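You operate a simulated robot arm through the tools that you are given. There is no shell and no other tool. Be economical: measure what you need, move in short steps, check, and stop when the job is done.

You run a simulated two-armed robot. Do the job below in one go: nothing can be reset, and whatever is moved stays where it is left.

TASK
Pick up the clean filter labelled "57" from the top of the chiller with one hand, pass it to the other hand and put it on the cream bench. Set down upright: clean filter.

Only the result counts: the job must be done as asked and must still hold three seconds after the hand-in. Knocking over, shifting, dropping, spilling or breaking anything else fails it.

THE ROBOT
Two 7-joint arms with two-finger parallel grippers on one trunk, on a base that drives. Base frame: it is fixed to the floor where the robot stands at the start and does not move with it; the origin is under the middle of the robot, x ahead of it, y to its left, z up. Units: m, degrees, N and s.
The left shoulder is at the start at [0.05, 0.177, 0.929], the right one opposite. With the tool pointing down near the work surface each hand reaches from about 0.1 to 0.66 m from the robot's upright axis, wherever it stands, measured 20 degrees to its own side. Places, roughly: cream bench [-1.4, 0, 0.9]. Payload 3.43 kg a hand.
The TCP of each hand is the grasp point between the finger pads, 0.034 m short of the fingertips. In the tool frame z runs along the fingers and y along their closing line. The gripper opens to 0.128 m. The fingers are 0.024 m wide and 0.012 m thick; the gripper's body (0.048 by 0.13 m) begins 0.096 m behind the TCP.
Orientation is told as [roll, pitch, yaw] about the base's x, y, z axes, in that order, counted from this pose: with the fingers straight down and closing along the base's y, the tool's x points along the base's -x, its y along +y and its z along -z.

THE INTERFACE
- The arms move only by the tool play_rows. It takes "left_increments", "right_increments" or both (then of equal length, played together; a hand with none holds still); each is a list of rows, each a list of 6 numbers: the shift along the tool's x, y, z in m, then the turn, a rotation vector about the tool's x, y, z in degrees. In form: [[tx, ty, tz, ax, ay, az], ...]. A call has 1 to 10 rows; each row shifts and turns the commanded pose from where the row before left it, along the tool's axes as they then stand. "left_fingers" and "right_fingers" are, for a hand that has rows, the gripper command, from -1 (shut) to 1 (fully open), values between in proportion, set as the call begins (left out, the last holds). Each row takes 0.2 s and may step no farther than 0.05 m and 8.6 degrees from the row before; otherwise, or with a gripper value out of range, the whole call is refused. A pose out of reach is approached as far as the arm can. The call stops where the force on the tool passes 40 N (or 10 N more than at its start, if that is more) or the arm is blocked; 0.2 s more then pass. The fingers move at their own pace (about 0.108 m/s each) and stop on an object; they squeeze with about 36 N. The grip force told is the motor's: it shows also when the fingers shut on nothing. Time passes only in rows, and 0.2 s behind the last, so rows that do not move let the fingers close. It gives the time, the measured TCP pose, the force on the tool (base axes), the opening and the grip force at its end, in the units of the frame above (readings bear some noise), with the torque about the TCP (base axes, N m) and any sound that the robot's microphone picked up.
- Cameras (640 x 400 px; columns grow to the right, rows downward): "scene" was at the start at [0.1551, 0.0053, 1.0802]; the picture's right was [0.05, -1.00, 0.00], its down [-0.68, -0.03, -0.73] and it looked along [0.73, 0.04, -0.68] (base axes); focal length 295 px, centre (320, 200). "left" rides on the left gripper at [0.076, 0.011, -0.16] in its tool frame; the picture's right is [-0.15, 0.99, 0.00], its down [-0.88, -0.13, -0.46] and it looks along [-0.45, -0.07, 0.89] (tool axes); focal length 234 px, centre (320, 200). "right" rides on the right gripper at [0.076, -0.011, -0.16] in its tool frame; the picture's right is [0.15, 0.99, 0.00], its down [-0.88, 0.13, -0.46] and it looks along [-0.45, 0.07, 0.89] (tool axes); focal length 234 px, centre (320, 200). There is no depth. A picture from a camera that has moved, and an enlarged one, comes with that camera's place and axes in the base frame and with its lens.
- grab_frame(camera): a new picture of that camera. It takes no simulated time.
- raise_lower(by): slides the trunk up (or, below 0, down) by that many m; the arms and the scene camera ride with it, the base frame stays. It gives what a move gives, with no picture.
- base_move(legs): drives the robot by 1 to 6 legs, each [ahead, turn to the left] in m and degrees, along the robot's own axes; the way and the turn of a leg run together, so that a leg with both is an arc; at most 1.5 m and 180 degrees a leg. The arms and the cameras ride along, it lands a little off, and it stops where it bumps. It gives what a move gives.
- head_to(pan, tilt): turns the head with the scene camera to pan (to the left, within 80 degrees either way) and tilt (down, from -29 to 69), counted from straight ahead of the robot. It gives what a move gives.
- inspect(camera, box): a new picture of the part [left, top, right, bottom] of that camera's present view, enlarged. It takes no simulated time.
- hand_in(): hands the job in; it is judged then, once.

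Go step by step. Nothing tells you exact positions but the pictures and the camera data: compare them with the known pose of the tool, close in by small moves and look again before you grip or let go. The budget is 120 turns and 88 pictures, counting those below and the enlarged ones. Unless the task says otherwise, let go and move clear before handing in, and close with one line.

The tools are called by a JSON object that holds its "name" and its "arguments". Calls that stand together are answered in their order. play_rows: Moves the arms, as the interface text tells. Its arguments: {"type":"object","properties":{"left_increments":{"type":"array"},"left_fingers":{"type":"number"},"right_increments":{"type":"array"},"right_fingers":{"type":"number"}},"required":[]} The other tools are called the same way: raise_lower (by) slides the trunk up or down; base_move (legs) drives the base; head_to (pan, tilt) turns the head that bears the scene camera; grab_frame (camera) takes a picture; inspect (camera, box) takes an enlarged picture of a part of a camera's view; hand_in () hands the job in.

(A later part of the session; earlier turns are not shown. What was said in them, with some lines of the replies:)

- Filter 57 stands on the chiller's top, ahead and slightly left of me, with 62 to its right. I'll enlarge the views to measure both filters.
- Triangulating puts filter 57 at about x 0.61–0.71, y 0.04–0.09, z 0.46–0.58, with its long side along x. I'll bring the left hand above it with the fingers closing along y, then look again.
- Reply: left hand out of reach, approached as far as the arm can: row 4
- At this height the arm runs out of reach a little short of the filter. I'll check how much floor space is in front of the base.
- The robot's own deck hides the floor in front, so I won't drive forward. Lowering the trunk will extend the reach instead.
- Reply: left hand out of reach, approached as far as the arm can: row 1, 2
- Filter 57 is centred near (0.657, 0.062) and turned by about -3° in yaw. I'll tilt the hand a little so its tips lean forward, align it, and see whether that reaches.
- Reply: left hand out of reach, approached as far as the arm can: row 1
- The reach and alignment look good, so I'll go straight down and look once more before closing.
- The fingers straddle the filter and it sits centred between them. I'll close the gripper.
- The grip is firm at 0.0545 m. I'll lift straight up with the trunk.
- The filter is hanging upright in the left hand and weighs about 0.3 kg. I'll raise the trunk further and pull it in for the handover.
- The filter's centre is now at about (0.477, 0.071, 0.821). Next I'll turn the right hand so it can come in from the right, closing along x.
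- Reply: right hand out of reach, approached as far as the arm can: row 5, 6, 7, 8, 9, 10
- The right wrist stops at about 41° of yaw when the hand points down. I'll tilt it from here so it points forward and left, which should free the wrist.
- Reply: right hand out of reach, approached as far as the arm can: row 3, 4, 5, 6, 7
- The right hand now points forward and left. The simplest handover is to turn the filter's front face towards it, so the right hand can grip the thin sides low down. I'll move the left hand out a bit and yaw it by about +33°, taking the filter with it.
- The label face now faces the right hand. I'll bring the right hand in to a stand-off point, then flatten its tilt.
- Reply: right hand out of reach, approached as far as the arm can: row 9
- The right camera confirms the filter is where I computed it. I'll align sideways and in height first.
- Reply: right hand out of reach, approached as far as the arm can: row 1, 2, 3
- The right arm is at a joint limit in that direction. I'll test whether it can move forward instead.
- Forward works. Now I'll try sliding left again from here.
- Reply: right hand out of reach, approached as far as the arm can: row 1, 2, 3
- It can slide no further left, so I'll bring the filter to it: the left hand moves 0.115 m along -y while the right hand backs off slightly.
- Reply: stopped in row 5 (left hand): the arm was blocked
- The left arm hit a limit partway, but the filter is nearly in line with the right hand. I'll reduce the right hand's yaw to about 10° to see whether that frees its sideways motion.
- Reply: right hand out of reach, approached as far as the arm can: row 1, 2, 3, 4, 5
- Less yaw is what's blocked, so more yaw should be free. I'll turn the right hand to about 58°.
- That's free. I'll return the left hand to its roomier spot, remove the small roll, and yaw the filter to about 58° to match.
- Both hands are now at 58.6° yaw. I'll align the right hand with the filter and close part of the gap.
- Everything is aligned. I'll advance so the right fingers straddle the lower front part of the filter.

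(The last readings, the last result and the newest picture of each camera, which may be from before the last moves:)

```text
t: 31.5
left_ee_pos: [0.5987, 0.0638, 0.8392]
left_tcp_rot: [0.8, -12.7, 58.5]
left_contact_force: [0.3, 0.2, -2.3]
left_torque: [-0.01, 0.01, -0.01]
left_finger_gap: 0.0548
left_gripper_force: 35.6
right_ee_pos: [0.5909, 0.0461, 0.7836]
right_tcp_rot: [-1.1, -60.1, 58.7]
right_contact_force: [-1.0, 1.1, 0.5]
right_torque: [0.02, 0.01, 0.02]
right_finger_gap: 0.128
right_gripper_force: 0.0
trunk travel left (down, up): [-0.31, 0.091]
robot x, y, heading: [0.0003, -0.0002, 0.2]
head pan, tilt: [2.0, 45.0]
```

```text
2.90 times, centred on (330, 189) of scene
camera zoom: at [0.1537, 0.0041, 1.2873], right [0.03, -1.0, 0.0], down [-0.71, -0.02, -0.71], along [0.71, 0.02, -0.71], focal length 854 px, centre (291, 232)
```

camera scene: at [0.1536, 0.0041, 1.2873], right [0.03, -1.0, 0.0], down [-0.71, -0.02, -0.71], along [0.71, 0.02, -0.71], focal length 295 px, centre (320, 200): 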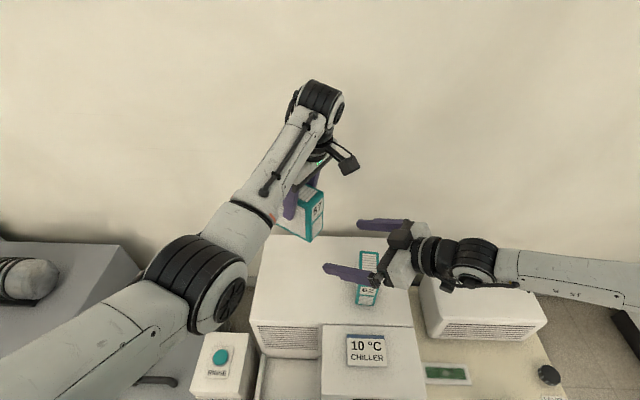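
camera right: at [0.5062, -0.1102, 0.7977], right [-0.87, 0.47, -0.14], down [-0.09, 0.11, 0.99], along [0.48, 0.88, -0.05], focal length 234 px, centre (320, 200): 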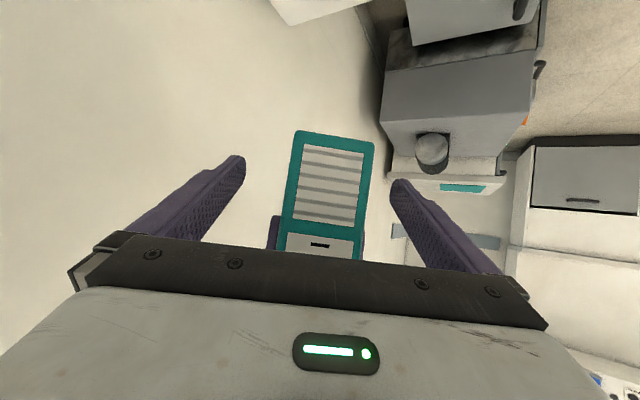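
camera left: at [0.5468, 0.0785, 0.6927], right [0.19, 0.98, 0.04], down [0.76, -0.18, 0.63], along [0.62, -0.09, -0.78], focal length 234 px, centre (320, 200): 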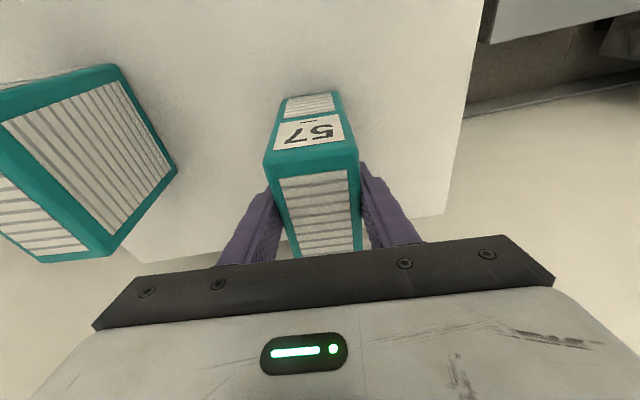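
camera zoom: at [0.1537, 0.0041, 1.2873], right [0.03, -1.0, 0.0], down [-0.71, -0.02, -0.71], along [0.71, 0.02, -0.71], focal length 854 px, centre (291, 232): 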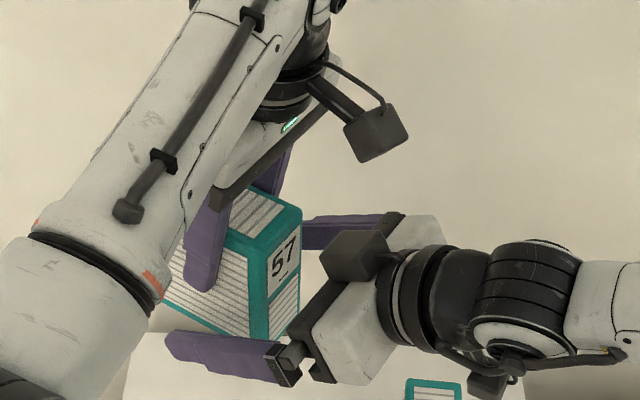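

The fingers straddle the filter below the left hand's fingers. I'll shift by 4 mm to centre it, then close the right gripper.

{"name": "play_rows", "arguments": {"right_increments": [[0, 0.004, 0, 0, 0, 0], [0, 0, 0, 0, 0, 0]]}}

{"name": "play_rows", "arguments": {"right_increments": [[0, 0, 0, 0, 0, 0], [0, 0, 0, 0, 0, 0], [0, 0, 0, 0, 0, 0], [0, 0, 0, 0, 0, 0]], "right_fingers": -1}}

{"name": "grab_frame", "arguments": {"camera": "right"}}

{"name": "inspect", "arguments": {"camera": "scene", "box": [220, 120, 440, 258]}}

```text
t: 32.1
left_ee_pos: [0.5983, 0.0648, 0.8384]
left_tcp_rot: [0.8, -12.7, 58.5]
left_contact_force: [-0.4, 0.4, -2.2]
left_torque: [0.04, 0.02, 0.02]
left_finger_gap: 0.0546
left_gripper_force: 35.9
right_ee_pos: [0.587, 0.0487, 0.7825]
right_tcp_rot: [-1.0, -60.2, 58.7]
right_contact_force: [-0.4, 0.0, 0.6]
right_torque: [0.0, 0.02, -0.04]
right_finger_gap: 0.1281
right_gripper_force: 0.1
trunk travel left (down, up): [-0.31, 0.091]
robot x, y, heading: [-0.0, 0.0033, 0.1]
head pan, tilt: [2.0, 45.0]
```

```text
t: 33.1
left_ee_pos: [0.5975, 0.0631, 0.8379]
left_tcp_rot: [0.8, -12.7, 58.5]
left_contact_force: [-3.5, 2.8, -1.0]
left_torque: [-1.05, -1.08, -1.33]
left_finger_gap: 0.0548
left_gripper_force: 35.9
right_ee_pos: [0.5867, 0.0474, 0.7831]
right_tcp_rot: [-0.8, -60.1, 58.4]
right_contact_force: [3.9, -2.6, -0.6]
right_torque: [1.17, 1.21, 1.27]
right_finger_gap: 0.0551
right_gripper_force: 35.9
trunk travel left (down, up): [-0.31, 0.091]
robot x, y, heading: [0.0004, 0.0005, 0.1]
head pan, tilt: [2.0, 45.0]
```

```text
55 pictures are left
camera right: at [0.5025, -0.1083, 0.7975], right [-0.87, 0.47, -0.13], down [-0.09, 0.11, 0.99], along [0.48, 0.88, -0.05], focal length 234 px, centre (320, 200)
```

right: 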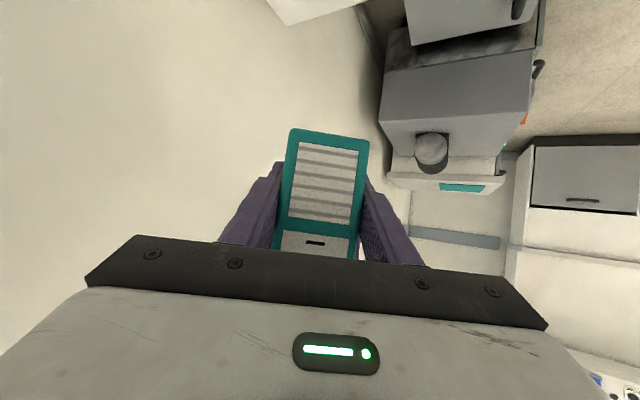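

```text
2.90 times, centred on (330, 189) of scene
camera zoom: at [0.1537, 0.0042, 1.2873], right [0.03, -1.0, 0.0], down [-0.71, -0.02, -0.71], along [0.71, 0.02, -0.71], focal length 854 px, centre (291, 232)
```

zoom: 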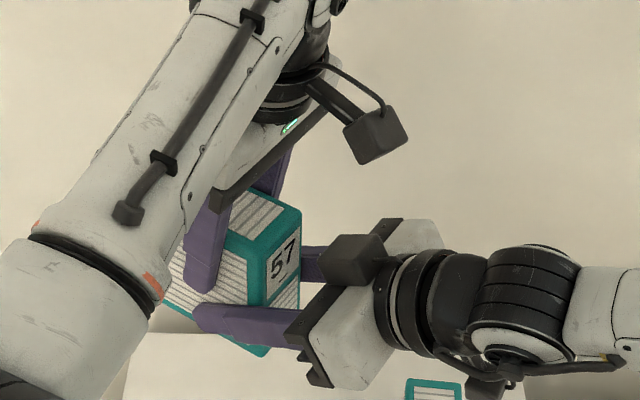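

Both hands hold the filter. I'll open the left hand partway and lift it straight up and clear.

{"name": "play_rows", "arguments": {"left_increments": [[0, 0, 0, 0, 0, 0], [0, 0, 0, 0, 0, 0], [0, 0, 0, 0, 0, 0]], "left_fingers": 0.7}}

{"name": "play_rows", "arguments": {"left_increments": [[-0.0085, 0, -0.039, 0, 0, 0], [-0.0085, 0, -0.039, 0, 0, 0], [-0.0085, 0, -0.039, 0, 0, 0], [0, 0, 0, 0, 0, 0]]}}

{"name": "grab_frame", "arguments": {"camera": "scene"}}

```text
t: 33.9
left_ee_pos: [0.5978, 0.0643, 0.8383]
left_tcp_rot: [0.9, -12.5, 58.5]
left_contact_force: [-0.2, 0.9, -0.7]
left_torque: [0.04, 0.0, -0.01]
left_finger_gap: 0.1088
left_gripper_force: 0.0
right_ee_pos: [0.5862, 0.0482, 0.7829]
right_tcp_rot: [-1.0, -60.0, 58.8]
right_contact_force: [0.5, 0.6, 0.1]
right_torque: [-0.06, 0.01, -0.02]
right_finger_gap: 0.0544
right_gripper_force: 35.7
trunk travel left (down, up): [-0.31, 0.091]
robot x, y, heading: [-0.0007, 0.0014, -0.1]
head pan, tilt: [2.0, 45.0]
```

```text
t: 35.1
left_ee_pos: [0.613, 0.088, 0.9496]
left_tcp_rot: [1.7, -13.2, 60.8]
left_contact_force: [-0.5, -0.1, 0.5]
left_torque: [0.01, 0.0, -0.01]
left_finger_gap: 0.1087
left_gripper_force: 0.1
left hand out of reach, approached as far as the arm can: row 3
right_ee_pos: [0.5871, 0.0472, 0.7823]
right_tcp_rot: [-1.1, -60.0, 58.5]
right_contact_force: [-0.5, 0.1, -0.1]
right_torque: [-0.06, 0.04, 0.0]
right_finger_gap: 0.0542
right_gripper_force: 35.5
trunk travel left (down, up): [-0.31, 0.091]
robot x, y, heading: [0.0006, 0.0009, 0.0]
head pan, tilt: [2.0, 45.0]
stopped in row 4 (left hand): the arm was blocked; the commanded pose is now the measured one
```

```text
53 pictures are left
camera scene: at [0.1538, 0.0043, 1.2873], right [0.03, -1.0, 0.0], down [-0.71, -0.02, -0.71], along [0.71, 0.02, -0.71], focal length 295 px, centre (320, 200)
```

scene: 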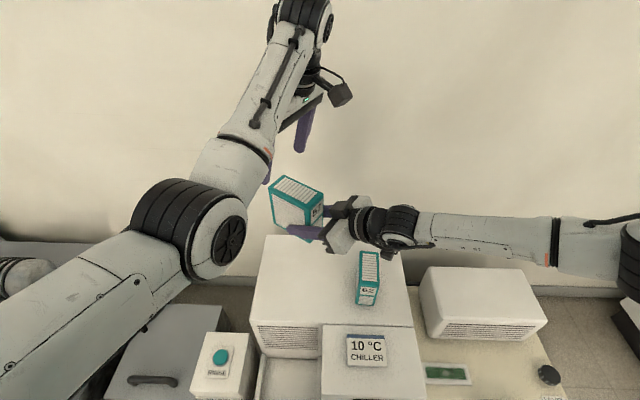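

The right hand holds the filter alone. I'll move the left hand out of the way to the left.

{"name": "play_rows", "arguments": {"left_increments": [[-0.024, 0.0374, 0.0056, 0, 0, 0], [-0.024, 0.0374, 0.0056, 0, 0, 0], [-0.024, 0.0374, 0.0056, 0, 0, 0], [-0.024, 0.0374, 0.0056, 0, 0, 0], [-0.024, 0.0374, 0.0056, 0, 0, 0], [0, 0, 0, 0, 0, 0]]}}

{"name": "head_to", "arguments": {"pan": -80, "tilt": 25}}

{"name": "grab_frame", "arguments": {"camera": "scene"}}

{"name": "head_to", "arguments": {"pan": 80, "tilt": 25}}

{"name": "grab_frame", "arguments": {"camera": "scene"}}

```text
t: 36.7
left_ee_pos: [0.5481, 0.326, 0.9435]
left_tcp_rot: [2.2, -15.1, 63.8]
left_contact_force: [0.0, -0.3, 0.1]
left_torque: [-0.02, 0.02, -0.04]
left_finger_gap: 0.1089
left_gripper_force: 0.1
left hand out of reach, approached as far as the arm can: row 1, 2, 3, 4
right_ee_pos: [0.587, 0.0478, 0.7826]
right_tcp_rot: [-1.0, -59.9, 58.6]
right_contact_force: [-0.1, -0.5, 0.1]
right_torque: [-0.05, 0.03, 0.0]
right_finger_gap: 0.0545
right_gripper_force: 36.5
trunk travel left (down, up): [-0.31, 0.091]
robot x, y, heading: [-0.0029, 0.0013, -0.1]
head pan, tilt: [2.0, 45.0]
stopped in row 6 (left hand): the arm was blocked; the commanded pose is now the measured one
```

```text
t: 38.3
left_ee_pos: [0.5494, 0.3259, 0.9446]
left_tcp_rot: [2.1, -15.0, 63.5]
left_contact_force: [0.0, -0.3, 0.8]
left_torque: [0.02, -0.01, -0.01]
left_finger_gap: 0.109
left_gripper_force: 0.1
right_ee_pos: [0.5865, 0.0485, 0.7832]
right_tcp_rot: [-0.9, -60.0, 58.7]
right_contact_force: [0.7, -0.2, -0.5]
right_torque: [-0.01, -0.01, -0.01]
right_finger_gap: 0.0547
right_gripper_force: 36.4
trunk travel left (down, up): [-0.31, 0.091]
robot x, y, heading: [-0.001, -0.0, -0.4]
head pan, tilt: [-80.0, 25.0]
```

```text
52 pictures are left
camera scene: at [0.0885, -0.0894, 1.3178], right [-0.98, -0.17, 0.0], down [-0.07, 0.42, -0.91], along [0.16, -0.89, -0.42], focal length 295 px, centre (320, 200)
```

scene: 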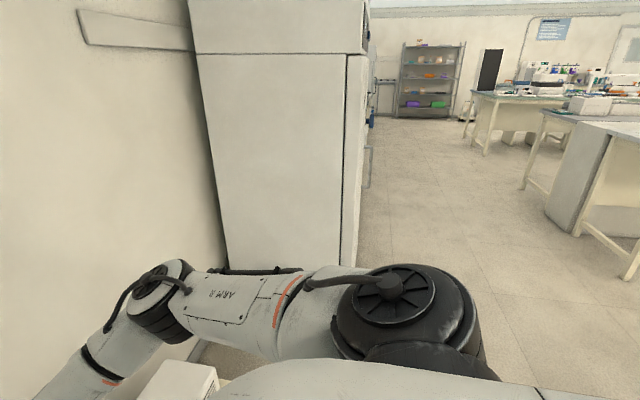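

```text
t: 40.7
left_ee_pos: [0.5478, 0.3262, 0.9434]
left_tcp_rot: [2.1, -14.9, 63.6]
left_contact_force: [-0.6, -0.4, -0.4]
left_torque: [0.01, -0.01, 0.01]
left_finger_gap: 0.1089
left_gripper_force: 0.1
right_ee_pos: [0.5867, 0.0461, 0.7834]
right_tcp_rot: [-1.0, -60.0, 58.7]
right_contact_force: [-0.4, -0.1, 0.4]
right_torque: [-0.07, 0.01, -0.03]
right_finger_gap: 0.0546
right_gripper_force: 36.3
trunk travel left (down, up): [-0.31, 0.091]
robot x, y, heading: [0.0026, -0.0005, -0.0]
head pan, tilt: [80.0, 25.0]
```

```text
51 pictures are left
camera scene: at [0.0885, 0.092, 1.3179], right [0.98, -0.17, 0.0], down [-0.07, -0.42, -0.91], along [0.16, 0.89, -0.42], focal length 295 px, centre (320, 200)
```

scene: 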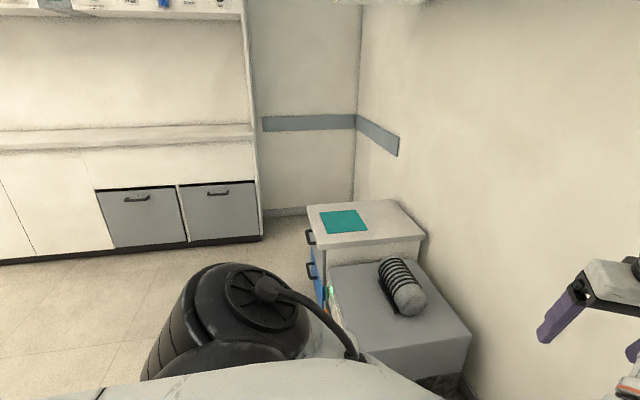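

To the left there is only low furniture. I'll raise the trunk and turn left in two 90° stages, with the head facing front.

{"name": "raise_lower", "arguments": {"by": 0.09}}

{"name": "head_to", "arguments": {"pan": 70, "tilt": 25}}

{"name": "base_move", "arguments": {"legs": [[0, 90]]}}

{"name": "grab_frame", "arguments": {"camera": "scene"}}

```text
t: 42.0
left_ee_pos: [0.5471, 0.3268, 1.0339]
left_tcp_rot: [2.2, -15.0, 63.6]
left_contact_force: [-0.2, -0.2, 1.0]
left_torque: [-0.01, 0.0, 0.0]
left_finger_gap: 0.1087
left_gripper_force: 0.1
right_ee_pos: [0.5874, 0.0478, 0.8734]
right_tcp_rot: [-1.0, -60.0, 58.5]
right_contact_force: [-0.5, -0.4, -1.3]
right_torque: [-0.04, 0.02, -0.04]
right_finger_gap: 0.0543
right_gripper_force: 35.7
trunk travel left (down, up): [-0.4, 0.001]
robot x, y, heading: [-0.0007, 0.0023, 0.1]
head pan, tilt: [80.0, 25.0]
```

```text
t: 42.7
left_ee_pos: [0.5479, 0.3259, 1.0335]
left_tcp_rot: [2.2, -15.1, 63.5]
left_contact_force: [0.3, -0.2, -1.9]
left_torque: [0.03, 0.01, 0.01]
left_finger_gap: 0.1086
left_gripper_force: 0.1
right_ee_pos: [0.5881, 0.0465, 0.8733]
right_tcp_rot: [-1.0, -59.9, 58.7]
right_contact_force: [0.4, -0.8, -1.7]
right_torque: [-0.01, 0.04, -0.02]
right_finger_gap: 0.0547
right_gripper_force: 36.1
trunk travel left (down, up): [-0.4, 0.001]
robot x, y, heading: [-0.0013, -0.004, -0.1]
head pan, tilt: [70.0, 25.0]
```

```text
t: 47.0
left_ee_pos: [-0.3285, 0.5456, 1.0329]
left_tcp_rot: [2.1, -15.0, 154.0]
left_contact_force: [-0.5, 0.5, -0.4]
left_torque: [-0.04, 0.02, 0.02]
left_finger_gap: 0.1089
left_gripper_force: 0.0
right_ee_pos: [-0.0496, 0.5867, 0.8723]
right_tcp_rot: [-1.0, -60.0, 148.9]
right_contact_force: [0.6, 0.3, -1.3]
right_torque: [-0.04, -0.03, 0.01]
right_finger_gap: 0.0544
right_gripper_force: 36.0
trunk travel left (down, up): [-0.4, 0.001]
robot x, y, heading: [0.0006, 0.0013, 90.4]
head pan, tilt: [70.0, 25.0]
```

```text
50 pictures are left
camera scene: at [-0.085, 0.1025, 1.4078], right [0.34, 0.94, 0.0], down [0.4, -0.14, -0.91], along [-0.85, 0.31, -0.42], focal length 295 px, centre (320, 200)
```

scene: 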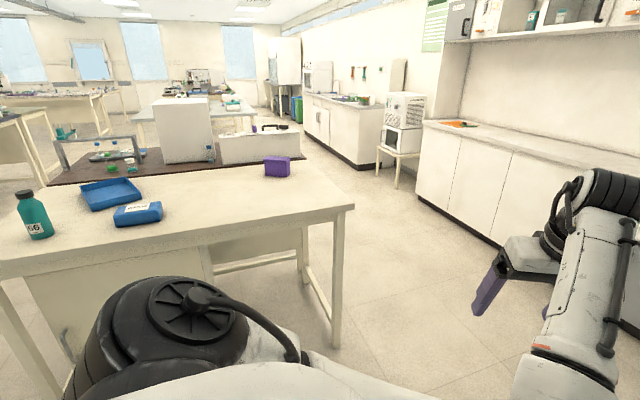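

The cream bench spans roughly x -1.0 to -1.68 at z ≈ 0.9. Its near part around y 0.1–0.4 is free, right of the blue items. I'll raise the filter above bench height and tuck the left hand in before turning further.

{"name": "play_rows", "arguments": {"right_increments": [[-0.0346, 0, -0.02, 0, 0, 0], [-0.0346, 0, -0.02, 0, 0, 0], [-0.0346, 0, -0.02, 0, 0, 0], [0, 0, 0, 0, 0, 0]], "left_increments": [[0.0215, 0.0447, -0.006, 0, 0, 0], [0.0215, 0.0447, -0.006, 0, 0, 0], [0.0215, 0.0447, -0.006, 0, 0, 0], [0, 0, 0, 0, 0, 0]]}}

{"name": "head_to", "arguments": {"pan": 0, "tilt": 35}}

{"name": "base_move", "arguments": {"legs": [[0, 70]]}}

{"name": "grab_frame", "arguments": {"camera": "scene"}}

```text
t: 48.1
left_ee_pos: [-0.4223, 0.4287, 1.0263]
left_tcp_rot: [2.4, -18.5, 158.3]
left_contact_force: [0.4, 0.4, 0.4]
left_torque: [-0.02, 0.01, -0.04]
left_finger_gap: 0.1089
left_gripper_force: 0.1
left hand out of reach, approached as far as the arm can: row 1, 2, 3
right_ee_pos: [-0.051, 0.5861, 0.9919]
right_tcp_rot: [-1.1, -59.9, 148.9]
right_contact_force: [0.7, -0.1, -1.8]
right_torque: [-0.02, -0.04, 0.0]
right_finger_gap: 0.0545
right_gripper_force: 35.8
trunk travel left (down, up): [-0.4, 0.001]
robot x, y, heading: [-0.0011, -0.0018, 90.3]
head pan, tilt: [70.0, 25.0]
stopped in row 4 (left hand): the arm was blocked; the commanded pose is now the measured one
```

```text
t: 49.6
left_ee_pos: [-0.4211, 0.4296, 1.0261]
left_tcp_rot: [2.4, -18.3, 158.1]
left_contact_force: [0.7, 0.2, 0.2]
left_torque: [-0.03, -0.01, 0.0]
left_finger_gap: 0.1085
left_gripper_force: 0.0
right_ee_pos: [-0.051, 0.5867, 0.9934]
right_tcp_rot: [-1.0, -60.0, 148.8]
right_contact_force: [-0.2, 0.5, -1.9]
right_torque: [-0.04, -0.03, -0.02]
right_finger_gap: 0.0548
right_gripper_force: 35.7
trunk travel left (down, up): [-0.4, 0.001]
robot x, y, heading: [-0.0023, -0.0004, 90.3]
head pan, tilt: [0.0, 35.0]
```

```text
t: 53.0
left_ee_pos: [-0.5478, -0.2458, 1.0251]
left_tcp_rot: [2.7, -18.4, -132.2]
left_contact_force: [-0.4, -0.3, 0.6]
left_torque: [-0.02, 0.04, -0.02]
left_finger_gap: 0.1089
left_gripper_force: 0.0
right_ee_pos: [-0.5671, 0.1548, 0.9927]
right_tcp_rot: [-1.1, -59.9, -141.3]
right_contact_force: [-0.5, 0.2, -1.8]
right_torque: [-0.01, -0.06, -0.01]
right_finger_gap: 0.0545
right_gripper_force: 36.3
trunk travel left (down, up): [-0.4, 0.001]
robot x, y, heading: [-0.0002, 0.0005, 160.1]
head pan, tilt: [0.0, 35.0]
```

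```text
49 pictures are left
camera scene: at [-0.1465, 0.0551, 1.3921], right [0.34, 0.94, 0.0], down [0.54, -0.2, -0.82], along [-0.77, 0.28, -0.57], focal length 295 px, centre (320, 200)
```

scene: 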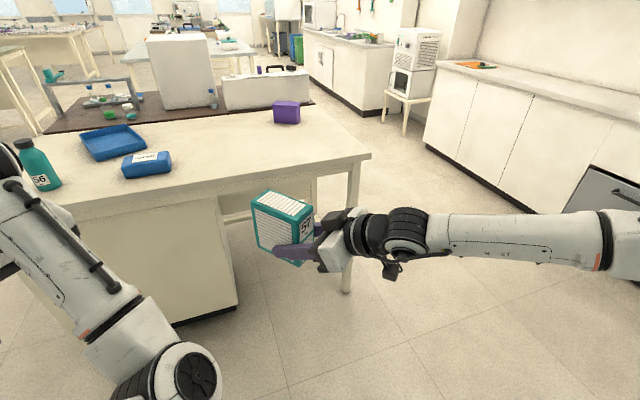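

The filter is still upright and higher than the bench. I'll approach along a line that keeps the left elbow away from the bench edge, then look before the last advance.

{"name": "base_move", "arguments": {"legs": [[0, -20], [0.5, 0], [0, 52]]}}

{"name": "grab_frame", "arguments": {"camera": "scene"}}

```text
t: 59.3
left_ee_pos: [-0.716, -0.1802, 1.0263]
left_tcp_rot: [2.4, -18.3, -100.3]
left_contact_force: [0.3, -0.3, 0.1]
left_torque: [-0.02, 0.02, 0.05]
left_finger_gap: 0.1089
left_gripper_force: 0.0
right_ee_pos: [-0.9444, 0.1517, 0.993]
right_tcp_rot: [-0.9, -59.9, -109.4]
right_contact_force: [0.0, -0.3, -2.6]
right_torque: [0.05, -0.01, 0.01]
right_finger_gap: 0.055
right_gripper_force: 36.3
trunk travel left (down, up): [-0.4, 0.001]
robot x, y, heading: [-0.3794, 0.3243, -168.0]
head pan, tilt: [0.0, 35.0]
```

```text
48 pictures are left
camera scene: at [-0.5337, 0.2882, 1.3921], right [-0.21, 0.98, 0.0], down [0.56, 0.12, -0.82], along [-0.8, -0.17, -0.57], focal length 295 px, centre (320, 200)
```

scene: 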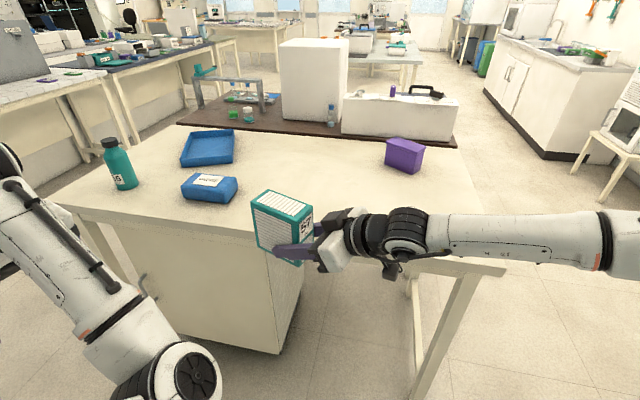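

Using several views, I get the bench top at z ≈ 0.83 and its near edge at x ≈ -1.12. A 0.3 m advance will put the filter over free space at about (-1.25, 0.07).

{"name": "base_move", "arguments": {"legs": [[0.3, 0]]}}

{"name": "grab_frame", "arguments": {"camera": "scene"}}

{"name": "grab_frame", "arguments": {"camera": "right"}}

{"name": "grab_frame", "arguments": {"camera": "left"}}

```text
t: 61.4
left_ee_pos: [-1.0083, -0.242, 1.0253]
left_tcp_rot: [2.4, -18.5, -100.1]
left_contact_force: [-0.2, -0.3, -0.1]
left_torque: [0.01, 0.0, 0.03]
left_finger_gap: 0.109
left_gripper_force: 0.1
right_ee_pos: [-1.2382, 0.0892, 0.9925]
right_tcp_rot: [-0.9, -60.0, -109.5]
right_contact_force: [0.4, 0.2, -1.1]
right_torque: [0.02, -0.01, -0.02]
right_finger_gap: 0.0545
right_gripper_force: 35.7
trunk travel left (down, up): [-0.4, 0.001]
robot x, y, heading: [-0.6753, 0.2554, -167.7]
head pan, tilt: [0.0, 35.0]
```

```text
47 pictures are left
camera scene: at [-0.8281, 0.2255, 1.392], right [-0.21, 0.98, 0.0], down [0.56, 0.12, -0.82], along [-0.8, -0.17, -0.57], focal length 295 px, centre (320, 200)
```

scene: 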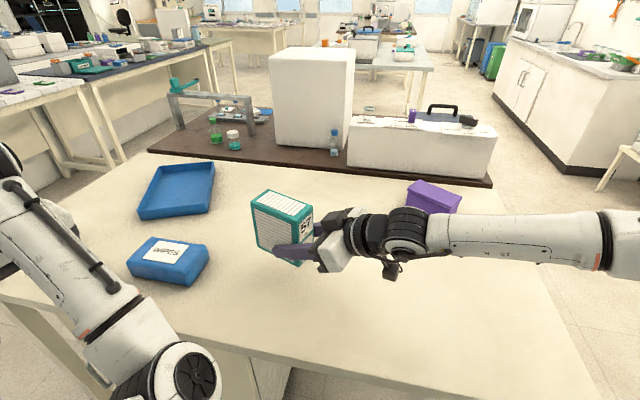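

```text
46 pictures are left
camera right: at [-1.1883, 0.257, 1.0069], right [0.95, -0.27, -0.13], down [0.11, -0.09, 0.99], along [-0.28, -0.96, -0.06], focal length 234 px, centre (320, 200)
```

right: 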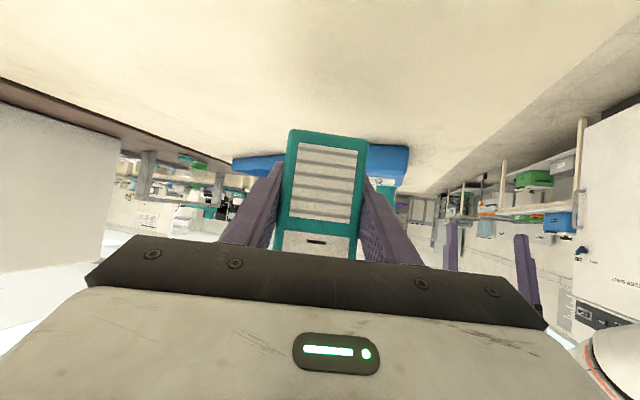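

```text
45 pictures are left
camera left: at [-0.983, -0.1231, 1.1524], right [0.95, -0.3, 0.09], down [-0.27, -0.66, 0.71], along [-0.15, -0.69, -0.7], focal length 234 px, centre (320, 200)
```

left: 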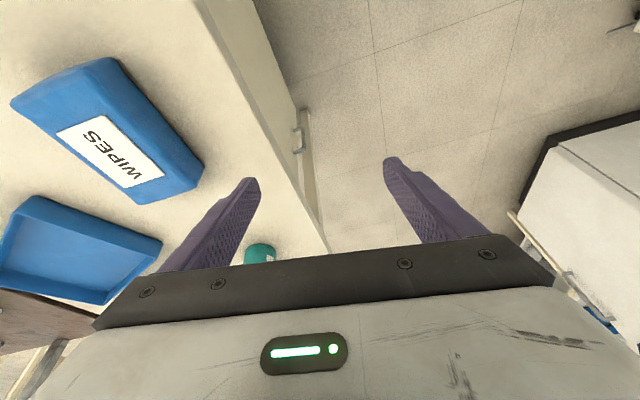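

The filter hovers over a clear patch of bench between the wipes box and the purple block. I'll lower it in stages and watch for contact.

{"name": "play_rows", "arguments": {"right_increments": [[0.0152, 0, 0.0088, 0, 0, 0], [0.0152, 0, 0.0088, 0, 0, 0], [0, 0, 0, 0, 0, 0]]}}

{"name": "grab_frame", "arguments": {"camera": "right"}}

{"name": "inspect", "arguments": {"camera": "scene", "box": [180, 140, 460, 315]}}

```text
t: 62.2
left_ee_pos: [-1.0083, -0.2446, 1.0256]
left_tcp_rot: [2.5, -18.5, -100.1]
left_contact_force: [0.3, 0.0, 0.4]
left_torque: [0.04, -0.03, 0.02]
left_finger_gap: 0.1089
left_gripper_force: 0.1
right_ee_pos: [-1.2368, 0.0896, 0.9579]
right_tcp_rot: [-1.0, -59.9, -109.3]
right_contact_force: [-0.7, 0.0, -1.1]
right_torque: [0.02, -0.01, -0.03]
right_finger_gap: 0.0546
right_gripper_force: 35.9
trunk travel left (down, up): [-0.4, 0.001]
robot x, y, heading: [-0.6797, 0.2584, -168.0]
head pan, tilt: [0.0, 35.0]
```

```text
44 pictures are left
camera right: at [-1.188, 0.2575, 0.9723], right [0.95, -0.27, -0.14], down [0.11, -0.09, 0.99], along [-0.28, -0.96, -0.06], focal length 234 px, centre (320, 200)
```

right: 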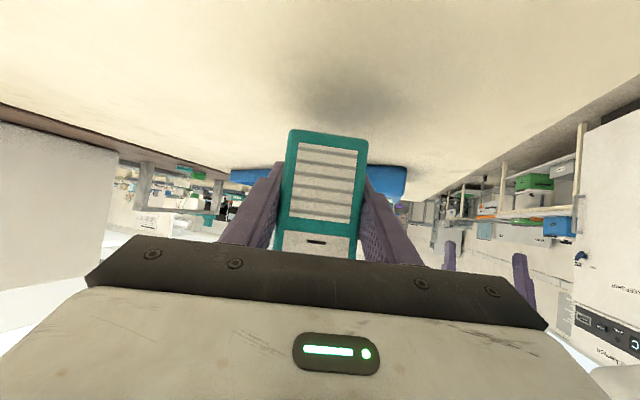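

```text
2.29 times, centred on (320, 228) of scene
camera zoom: at [-0.8274, 0.2256, 1.3921], right [-0.21, 0.98, 0.0], down [0.56, 0.12, -0.82], along [-0.8, -0.17, -0.57], focal length 673 px, centre (320, 137)
```

zoom: 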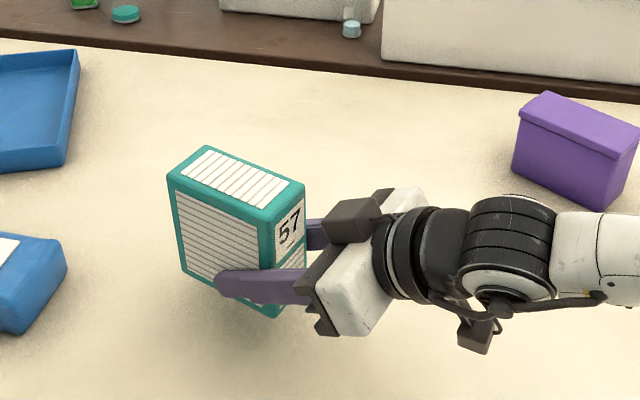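

The filter's shadow is forming beneath it. I'll lower gently.

{"name": "play_rows", "arguments": {"right_increments": [[0.0052, 0, 0.003, 0, 0, 0], [0.0052, 0, 0.003, 0, 0, 0], [0, 0, 0, 0, 0, 0]]}}

{"name": "grab_frame", "arguments": {"camera": "right"}}

```text
t: 63.0
left_ee_pos: [-1.0088, -0.2424, 1.0256]
left_tcp_rot: [2.5, -18.4, -100.0]
left_contact_force: [-0.2, -0.4, 0.0]
left_torque: [0.01, 0.01, 0.0]
left_finger_gap: 0.1086
left_gripper_force: 0.0
right_ee_pos: [-1.2391, 0.0891, 0.9461]
right_tcp_rot: [-1.0, -60.0, -109.3]
right_contact_force: [0.3, -0.2, -1.8]
right_torque: [0.07, -0.01, -0.04]
right_finger_gap: 0.0547
right_gripper_force: 36.2
trunk travel left (down, up): [-0.4, 0.001]
robot x, y, heading: [-0.6749, 0.2581, -167.8]
head pan, tilt: [0.0, 35.0]
```

```text
42 pictures are left
camera right: at [-1.1883, 0.2575, 0.9602], right [0.95, -0.27, -0.14], down [0.11, -0.09, 0.99], along [-0.28, -0.96, -0.06], focal length 234 px, centre (320, 200)
```

right: 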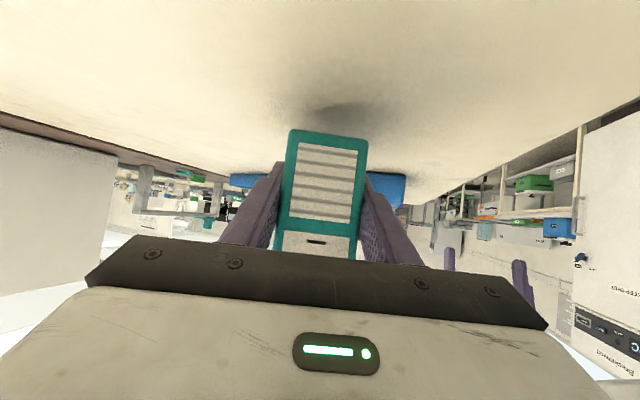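

There's no contact yet but the shadow is converging, so I'll keep lowering in small steps.

{"name": "play_rows", "arguments": {"right_increments": [[0.0035, 0, 0.002, 0, 0, 0], [0, 0, 0, 0, 0, 0]]}}

{"name": "play_rows", "arguments": {"right_increments": [[0.0026, 0, 0.0015, 0, 0, 0], [0, 0, 0, 0, 0, 0]]}}

{"name": "grab_frame", "arguments": {"camera": "right"}}

```text
t: 63.6
left_ee_pos: [-1.0078, -0.2437, 1.0269]
left_tcp_rot: [2.4, -18.6, -100.0]
left_contact_force: [0.5, 0.6, 0.0]
left_torque: [0.02, 0.04, 0.0]
left_finger_gap: 0.1089
left_gripper_force: 0.0
right_ee_pos: [-1.2387, 0.0883, 0.9414]
right_tcp_rot: [-0.9, -59.9, -109.2]
right_contact_force: [-0.5, 0.1, -1.8]
right_torque: [0.07, -0.03, 0.01]
right_finger_gap: 0.0547
right_gripper_force: 36.6
trunk travel left (down, up): [-0.4, 0.001]
robot x, y, heading: [-0.6771, 0.257, -167.7]
head pan, tilt: [0.0, 35.0]
```

```text
t: 64.2
left_ee_pos: [-1.0077, -0.2416, 1.0261]
left_tcp_rot: [2.5, -18.5, -100.1]
left_contact_force: [0.4, -0.3, -0.3]
left_torque: [0.01, -0.02, 0.02]
left_finger_gap: 0.1088
left_gripper_force: 0.1
right_ee_pos: [-1.2387, 0.088, 0.9384]
right_tcp_rot: [-1.0, -59.9, -109.2]
right_contact_force: [0.7, -0.6, -2.2]
right_torque: [0.06, -0.02, 0.02]
right_finger_gap: 0.0545
right_gripper_force: 36.2
trunk travel left (down, up): [-0.4, 0.001]
robot x, y, heading: [-0.674, 0.2597, -167.9]
head pan, tilt: [0.0, 35.0]
```

```text
41 pictures are left
camera right: at [-1.1882, 0.2572, 0.9529], right [0.95, -0.27, -0.13], down [0.11, -0.09, 0.99], along [-0.28, -0.96, -0.06], focal length 234 px, centre (320, 200)
```

right: 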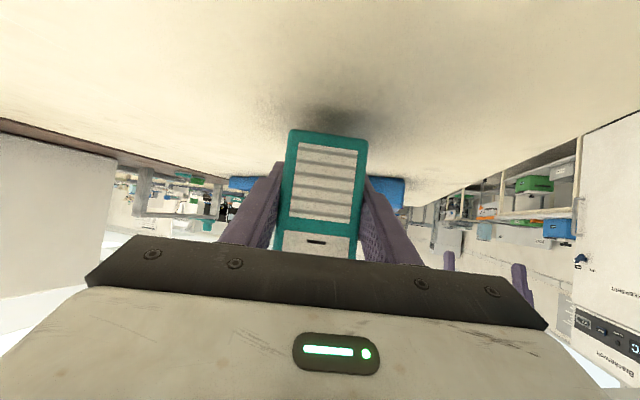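

The filter is still slightly above the surface, so I'll continue.

{"name": "play_rows", "arguments": {"right_increments": [[0.0026, 0, 0.0015, 0, 0, 0], [0, 0, 0, 0, 0, 0]]}}

{"name": "play_rows", "arguments": {"right_increments": [[0.0026, 0, 0.0015, 0, 0, 0], [0, 0, 0, 0, 0, 0]]}}

{"name": "play_rows", "arguments": {"right_increments": [[0.0026, 0, 0.0015, 0, 0, 0], [0, 0, 0, 0, 0, 0]]}}

{"name": "grab_frame", "arguments": {"camera": "right"}}

```text
t: 64.8
left_ee_pos: [-1.0087, -0.2423, 1.0265]
left_tcp_rot: [2.5, -18.5, -100.1]
left_contact_force: [-0.1, -0.5, 0.1]
left_torque: [0.06, -0.02, 0.0]
left_finger_gap: 0.1089
left_gripper_force: 0.1
right_ee_pos: [-1.2388, 0.0889, 0.9345]
right_tcp_rot: [-1.1, -59.9, -109.3]
right_contact_force: [-0.4, 0.2, -1.8]
right_torque: [0.06, -0.02, 0.0]
right_finger_gap: 0.0546
right_gripper_force: 36.3
trunk travel left (down, up): [-0.4, 0.001]
robot x, y, heading: [-0.6771, 0.2555, -167.9]
head pan, tilt: [0.0, 35.0]
```

```text
t: 65.4
left_ee_pos: [-1.0083, -0.2435, 1.0254]
left_tcp_rot: [2.5, -18.4, -100.0]
left_contact_force: [0.3, 0.9, -0.7]
left_torque: [0.03, 0.03, 0.0]
left_finger_gap: 0.1087
left_gripper_force: 0.0
right_ee_pos: [-1.2387, 0.0896, 0.9329]
right_tcp_rot: [-0.9, -60.0, -109.3]
right_contact_force: [0.4, -0.3, -2.2]
right_torque: [0.05, -0.06, -0.02]
right_finger_gap: 0.0545
right_gripper_force: 36.0
trunk travel left (down, up): [-0.4, 0.001]
robot x, y, heading: [-0.6733, 0.2538, -167.9]
head pan, tilt: [0.0, 35.0]
```

```text
t: 66.0
left_ee_pos: [-1.008, -0.2426, 1.0249]
left_tcp_rot: [2.6, -18.5, -100.0]
left_contact_force: [0.1, 0.4, -0.7]
left_torque: [0.03, 0.0, 0.01]
left_finger_gap: 0.1091
left_gripper_force: 0.2
right_ee_pos: [-1.2397, 0.0895, 0.9293]
right_tcp_rot: [-0.9, -59.9, -109.2]
right_contact_force: [-0.5, 0.6, -2.0]
right_torque: [0.02, -0.01, -0.01]
right_finger_gap: 0.0547
right_gripper_force: 36.6
trunk travel left (down, up): [-0.4, 0.001]
robot x, y, heading: [-0.6754, 0.2563, -167.8]
head pan, tilt: [0.0, 35.0]
```

```text
40 pictures are left
camera right: at [-1.1881, 0.2574, 0.9435], right [0.95, -0.27, -0.13], down [0.11, -0.09, 0.99], along [-0.28, -0.96, -0.06], focal length 234 px, centre (320, 200)
```

right: 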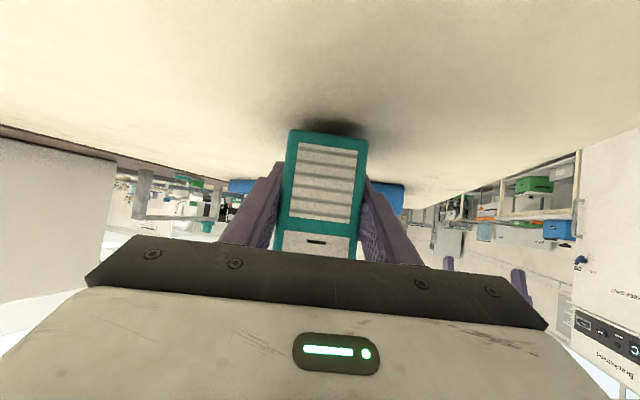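

The shadow almost meets the filter's base. I'll take a few more 3 mm steps.

{"name": "play_rows", "arguments": {"right_increments": [[0.0026, 0, 0.0015, 0, 0, 0], [0, 0, 0, 0, 0, 0]]}}

{"name": "play_rows", "arguments": {"right_increments": [[0.0026, 0, 0.0015, 0, 0, 0], [0, 0, 0, 0, 0, 0]]}}

{"name": "grab_frame", "arguments": {"camera": "right"}}

```text
t: 66.6
left_ee_pos: [-1.0082, -0.243, 1.0261]
left_tcp_rot: [2.5, -18.5, -100.0]
left_contact_force: [0.6, -0.3, 0.1]
left_torque: [0.0, -0.02, -0.02]
left_finger_gap: 0.1087
left_gripper_force: 0.1
right_ee_pos: [-1.2385, 0.0884, 0.9266]
right_tcp_rot: [-0.9, -59.9, -109.2]
right_contact_force: [0.6, -0.8, -1.9]
right_torque: [0.06, 0.01, 0.02]
right_finger_gap: 0.0545
right_gripper_force: 35.9
trunk travel left (down, up): [-0.4, 0.001]
robot x, y, heading: [-0.6739, 0.2595, -167.9]
head pan, tilt: [0.0, 35.0]
```

```text
t: 67.2
left_ee_pos: [-1.0084, -0.2429, 1.0255]
left_tcp_rot: [2.5, -18.6, -99.9]
left_contact_force: [0.2, -0.8, -0.5]
left_torque: [-0.04, 0.03, 0.02]
left_finger_gap: 0.1088
left_gripper_force: 0.2
right_ee_pos: [-1.238, 0.088, 0.9229]
right_tcp_rot: [-0.9, -60.0, -109.3]
right_contact_force: [-0.2, 0.1, -2.2]
right_torque: [0.06, 0.0, -0.01]
right_finger_gap: 0.0546
right_gripper_force: 35.7
trunk travel left (down, up): [-0.4, 0.001]
robot x, y, heading: [-0.6777, 0.2569, -167.7]
head pan, tilt: [0.0, 35.0]
```

```text
39 pictures are left
camera right: at [-1.1881, 0.2575, 0.9377], right [0.95, -0.27, -0.13], down [0.11, -0.09, 0.99], along [-0.28, -0.96, -0.06], focal length 234 px, centre (320, 200)
```

right: 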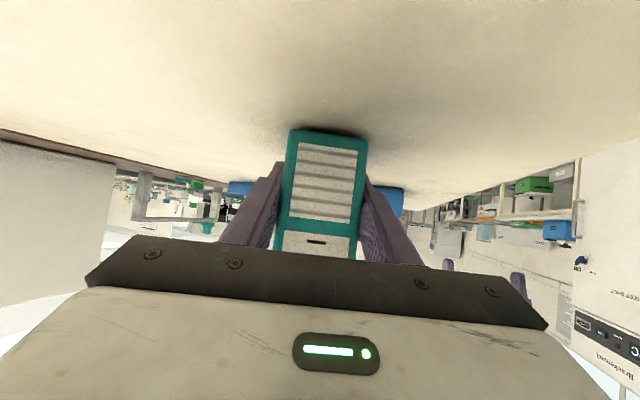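

Very close now. I'll go down 2 mm at a time until the force shows contact.

{"name": "play_rows", "arguments": {"right_increments": [[0.0017, 0, 0.001, 0, 0, 0], [0, 0, 0, 0, 0, 0]]}}

{"name": "play_rows", "arguments": {"right_increments": [[0.0017, 0, 0.001, 0, 0, 0], [0, 0, 0, 0, 0, 0]]}}

{"name": "grab_frame", "arguments": {"camera": "right"}}

```text
t: 67.8
left_ee_pos: [-1.0091, -0.243, 1.0266]
left_tcp_rot: [2.5, -18.4, -100.0]
left_contact_force: [-1.0, -0.5, 0.3]
left_torque: [-0.01, -0.01, 0.02]
left_finger_gap: 0.109
left_gripper_force: 0.1
right_ee_pos: [-1.2391, 0.0883, 0.9217]
right_tcp_rot: [-0.9, -59.9, -109.2]
right_contact_force: [-0.2, -0.5, -1.9]
right_torque: [0.06, -0.01, 0.05]
right_finger_gap: 0.0548
right_gripper_force: 35.3
trunk travel left (down, up): [-0.4, 0.001]
robot x, y, heading: [-0.6755, 0.2578, -167.6]
head pan, tilt: [0.0, 35.0]
```

```text
t: 68.4
left_ee_pos: [-1.0085, -0.2429, 1.0251]
left_tcp_rot: [2.5, -18.5, -99.9]
left_contact_force: [0.4, 0.4, -0.1]
left_torque: [-0.03, -0.01, 0.02]
left_finger_gap: 0.1088
left_gripper_force: 0.3
right_ee_pos: [-1.2398, 0.0873, 0.9207]
right_tcp_rot: [-1.0, -60.0, -109.2]
right_contact_force: [-0.5, 0.4, -0.2]
right_torque: [0.07, -0.07, 0.01]
right_finger_gap: 0.0545
right_gripper_force: 36.1
trunk travel left (down, up): [-0.4, 0.001]
robot x, y, heading: [-0.678, 0.255, -167.7]
head pan, tilt: [0.0, 35.0]
```

```text
38 pictures are left
camera right: at [-1.1885, 0.2573, 0.9338], right [0.95, -0.27, -0.14], down [0.11, -0.09, 0.99], along [-0.28, -0.96, -0.06], focal length 234 px, centre (320, 200)
```

right: 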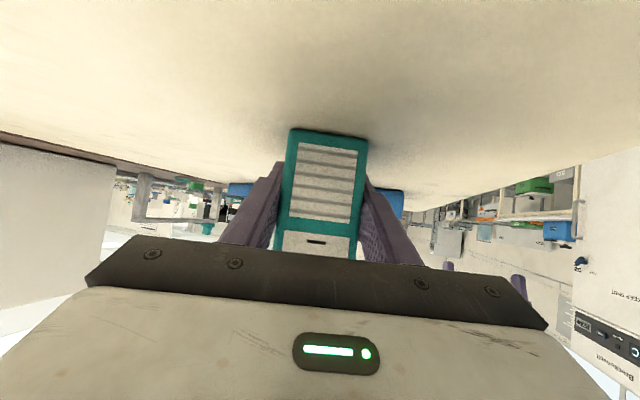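

The force is starting to unload, so contact has just begun. One more small step.

{"name": "play_rows", "arguments": {"right_increments": [[0.0013, 0, 0.0008, 0, 0, 0], [0, 0, 0, 0, 0, 0]]}}

```text
t: 69.0
left_ee_pos: [-1.0086, -0.2432, 1.0269]
left_tcp_rot: [2.4, -18.5, -100.0]
left_contact_force: [0.2, -0.8, -0.9]
left_torque: [-0.02, -0.01, -0.02]
left_finger_gap: 0.1086
left_gripper_force: 0.1
right_ee_pos: [-1.2395, 0.0873, 0.9192]
right_tcp_rot: [-0.9, -60.1, -109.1]
right_contact_force: [0.6, 1.3, 5.1]
right_torque: [0.19, -0.23, 0.08]
right_finger_gap: 0.0549
right_gripper_force: 35.9
trunk travel left (down, up): [-0.4, 0.001]
robot x, y, heading: [-0.6762, 0.2546, -168.0]
head pan, tilt: [0.0, 35.0]
```

The filter rests on the bench at +5 N. I'll open the right hand and check.

{"name": "play_rows", "arguments": {"right_increments": [[0, 0, 0, 0, 0, 0], [0, 0, 0, 0, 0, 0], [0, 0, 0, 0, 0, 0], [0, 0, 0, 0, 0, 0]], "right_fingers": 1}}

{"name": "grab_frame", "arguments": {"camera": "right"}}

{"name": "grab_frame", "arguments": {"camera": "scene"}}

```text
t: 70.0
left_ee_pos: [-1.0077, -0.2422, 1.0257]
left_tcp_rot: [2.5, -18.5, -100.0]
left_contact_force: [-0.5, -0.1, -0.8]
left_torque: [-0.01, 0.0, 0.01]
left_finger_gap: 0.109
left_gripper_force: 0.1
right_ee_pos: [-1.2371, 0.0886, 0.9181]
right_tcp_rot: [-0.9, -60.0, -109.3]
right_contact_force: [0.2, 0.8, 0.1]
right_torque: [0.02, 0.0, 0.01]
right_finger_gap: 0.128
right_gripper_force: 0.1
trunk travel left (down, up): [-0.4, 0.001]
robot x, y, heading: [-0.6771, 0.2569, -167.8]
head pan, tilt: [0.0, 35.0]
```

```text
37 pictures are left
camera right: at [-1.1884, 0.257, 0.9324], right [0.95, -0.27, -0.14], down [0.11, -0.09, 0.99], along [-0.28, -0.96, -0.06], focal length 234 px, centre (320, 200)
```

right: 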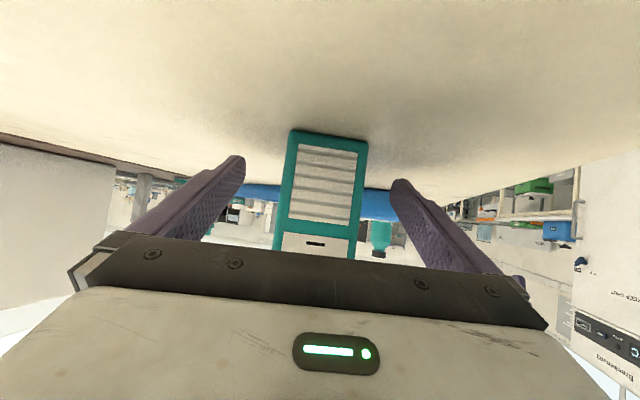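

```text
36 pictures are left
camera scene: at [-0.8273, 0.2257, 1.3921], right [-0.21, 0.98, 0.0], down [0.56, 0.12, -0.82], along [-0.8, -0.17, -0.57], focal length 295 px, centre (320, 200)
```

scene: 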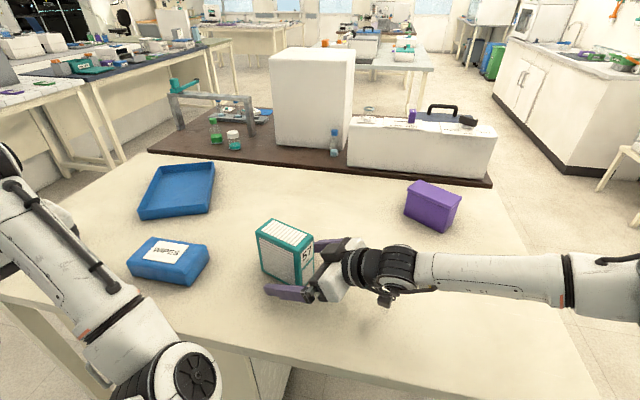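

The filter stands upright by itself. I'll withdraw the right hand backwards and up.

{"name": "play_rows", "arguments": {"right_increments": [[0, 0, -0.025, 0, 0, 0], [0, 0, -0.035, 0, 0, 0], [0, 0, -0.035, 0, 0, 0], [0, 0, -0.035, 0, 0, 0], [0, 0, 0, 0, 0, 0]]}}

{"name": "grab_frame", "arguments": {"camera": "scene"}}

{"name": "grab_frame", "arguments": {"camera": "right"}}

```text
t: 71.2
left_ee_pos: [-1.0095, -0.2435, 1.0249]
left_tcp_rot: [2.6, -18.5, -100.0]
left_contact_force: [-0.4, -0.7, -0.9]
left_torque: [0.0, -0.02, -0.02]
left_finger_gap: 0.1088
left_gripper_force: 0.2
right_ee_pos: [-1.1988, 0.1935, 0.9845]
right_tcp_rot: [-1.1, -59.9, -109.2]
right_contact_force: [-0.6, 0.4, 0.5]
right_torque: [0.0, -0.02, 0.0]
right_finger_gap: 0.1277
right_gripper_force: 0.0
trunk travel left (down, up): [-0.4, 0.001]
robot x, y, heading: [-0.6744, 0.2572, -167.9]
head pan, tilt: [0.0, 35.0]
```

```text
35 pictures are left
camera scene: at [-0.8275, 0.2254, 1.392], right [-0.21, 0.98, 0.0], down [0.56, 0.12, -0.82], along [-0.8, -0.17, -0.57], focal length 295 px, centre (320, 200)
```

scene: 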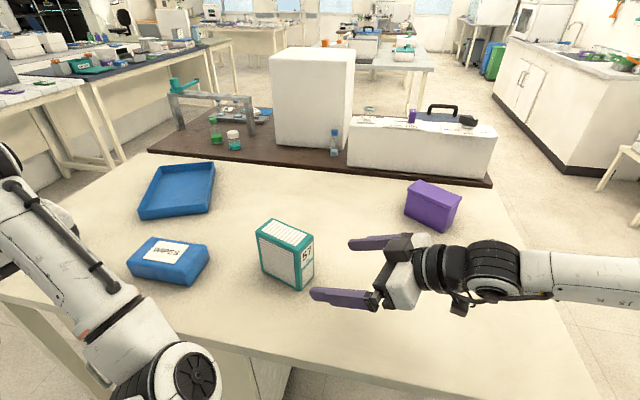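

```text
34 pictures are left
camera right: at [-1.1488, 0.3624, 0.9986], right [0.95, -0.27, -0.14], down [0.11, -0.09, 0.99], along [-0.28, -0.96, -0.06], focal length 234 px, centre (320, 200)
```

right: 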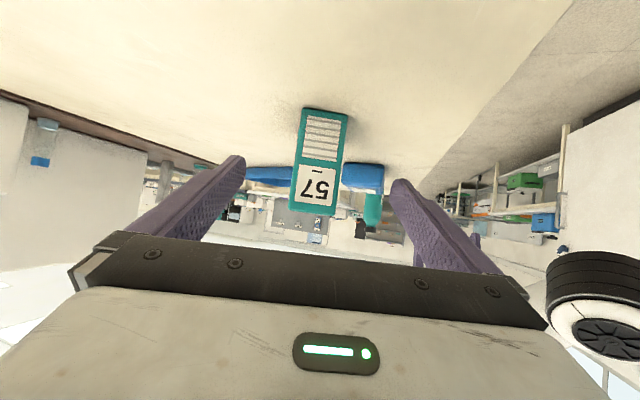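

Filter 57 stands upright and free on the cream bench. Both hands are clear and nothing else was disturbed, so I'm handing in.

{"name": "hand_in", "arguments": {}}

```text
The job is handed in.
```

Filter 57 was picked up with the left hand, passed to the right hand and set down upright on the cream bench, and I've handed the job in.
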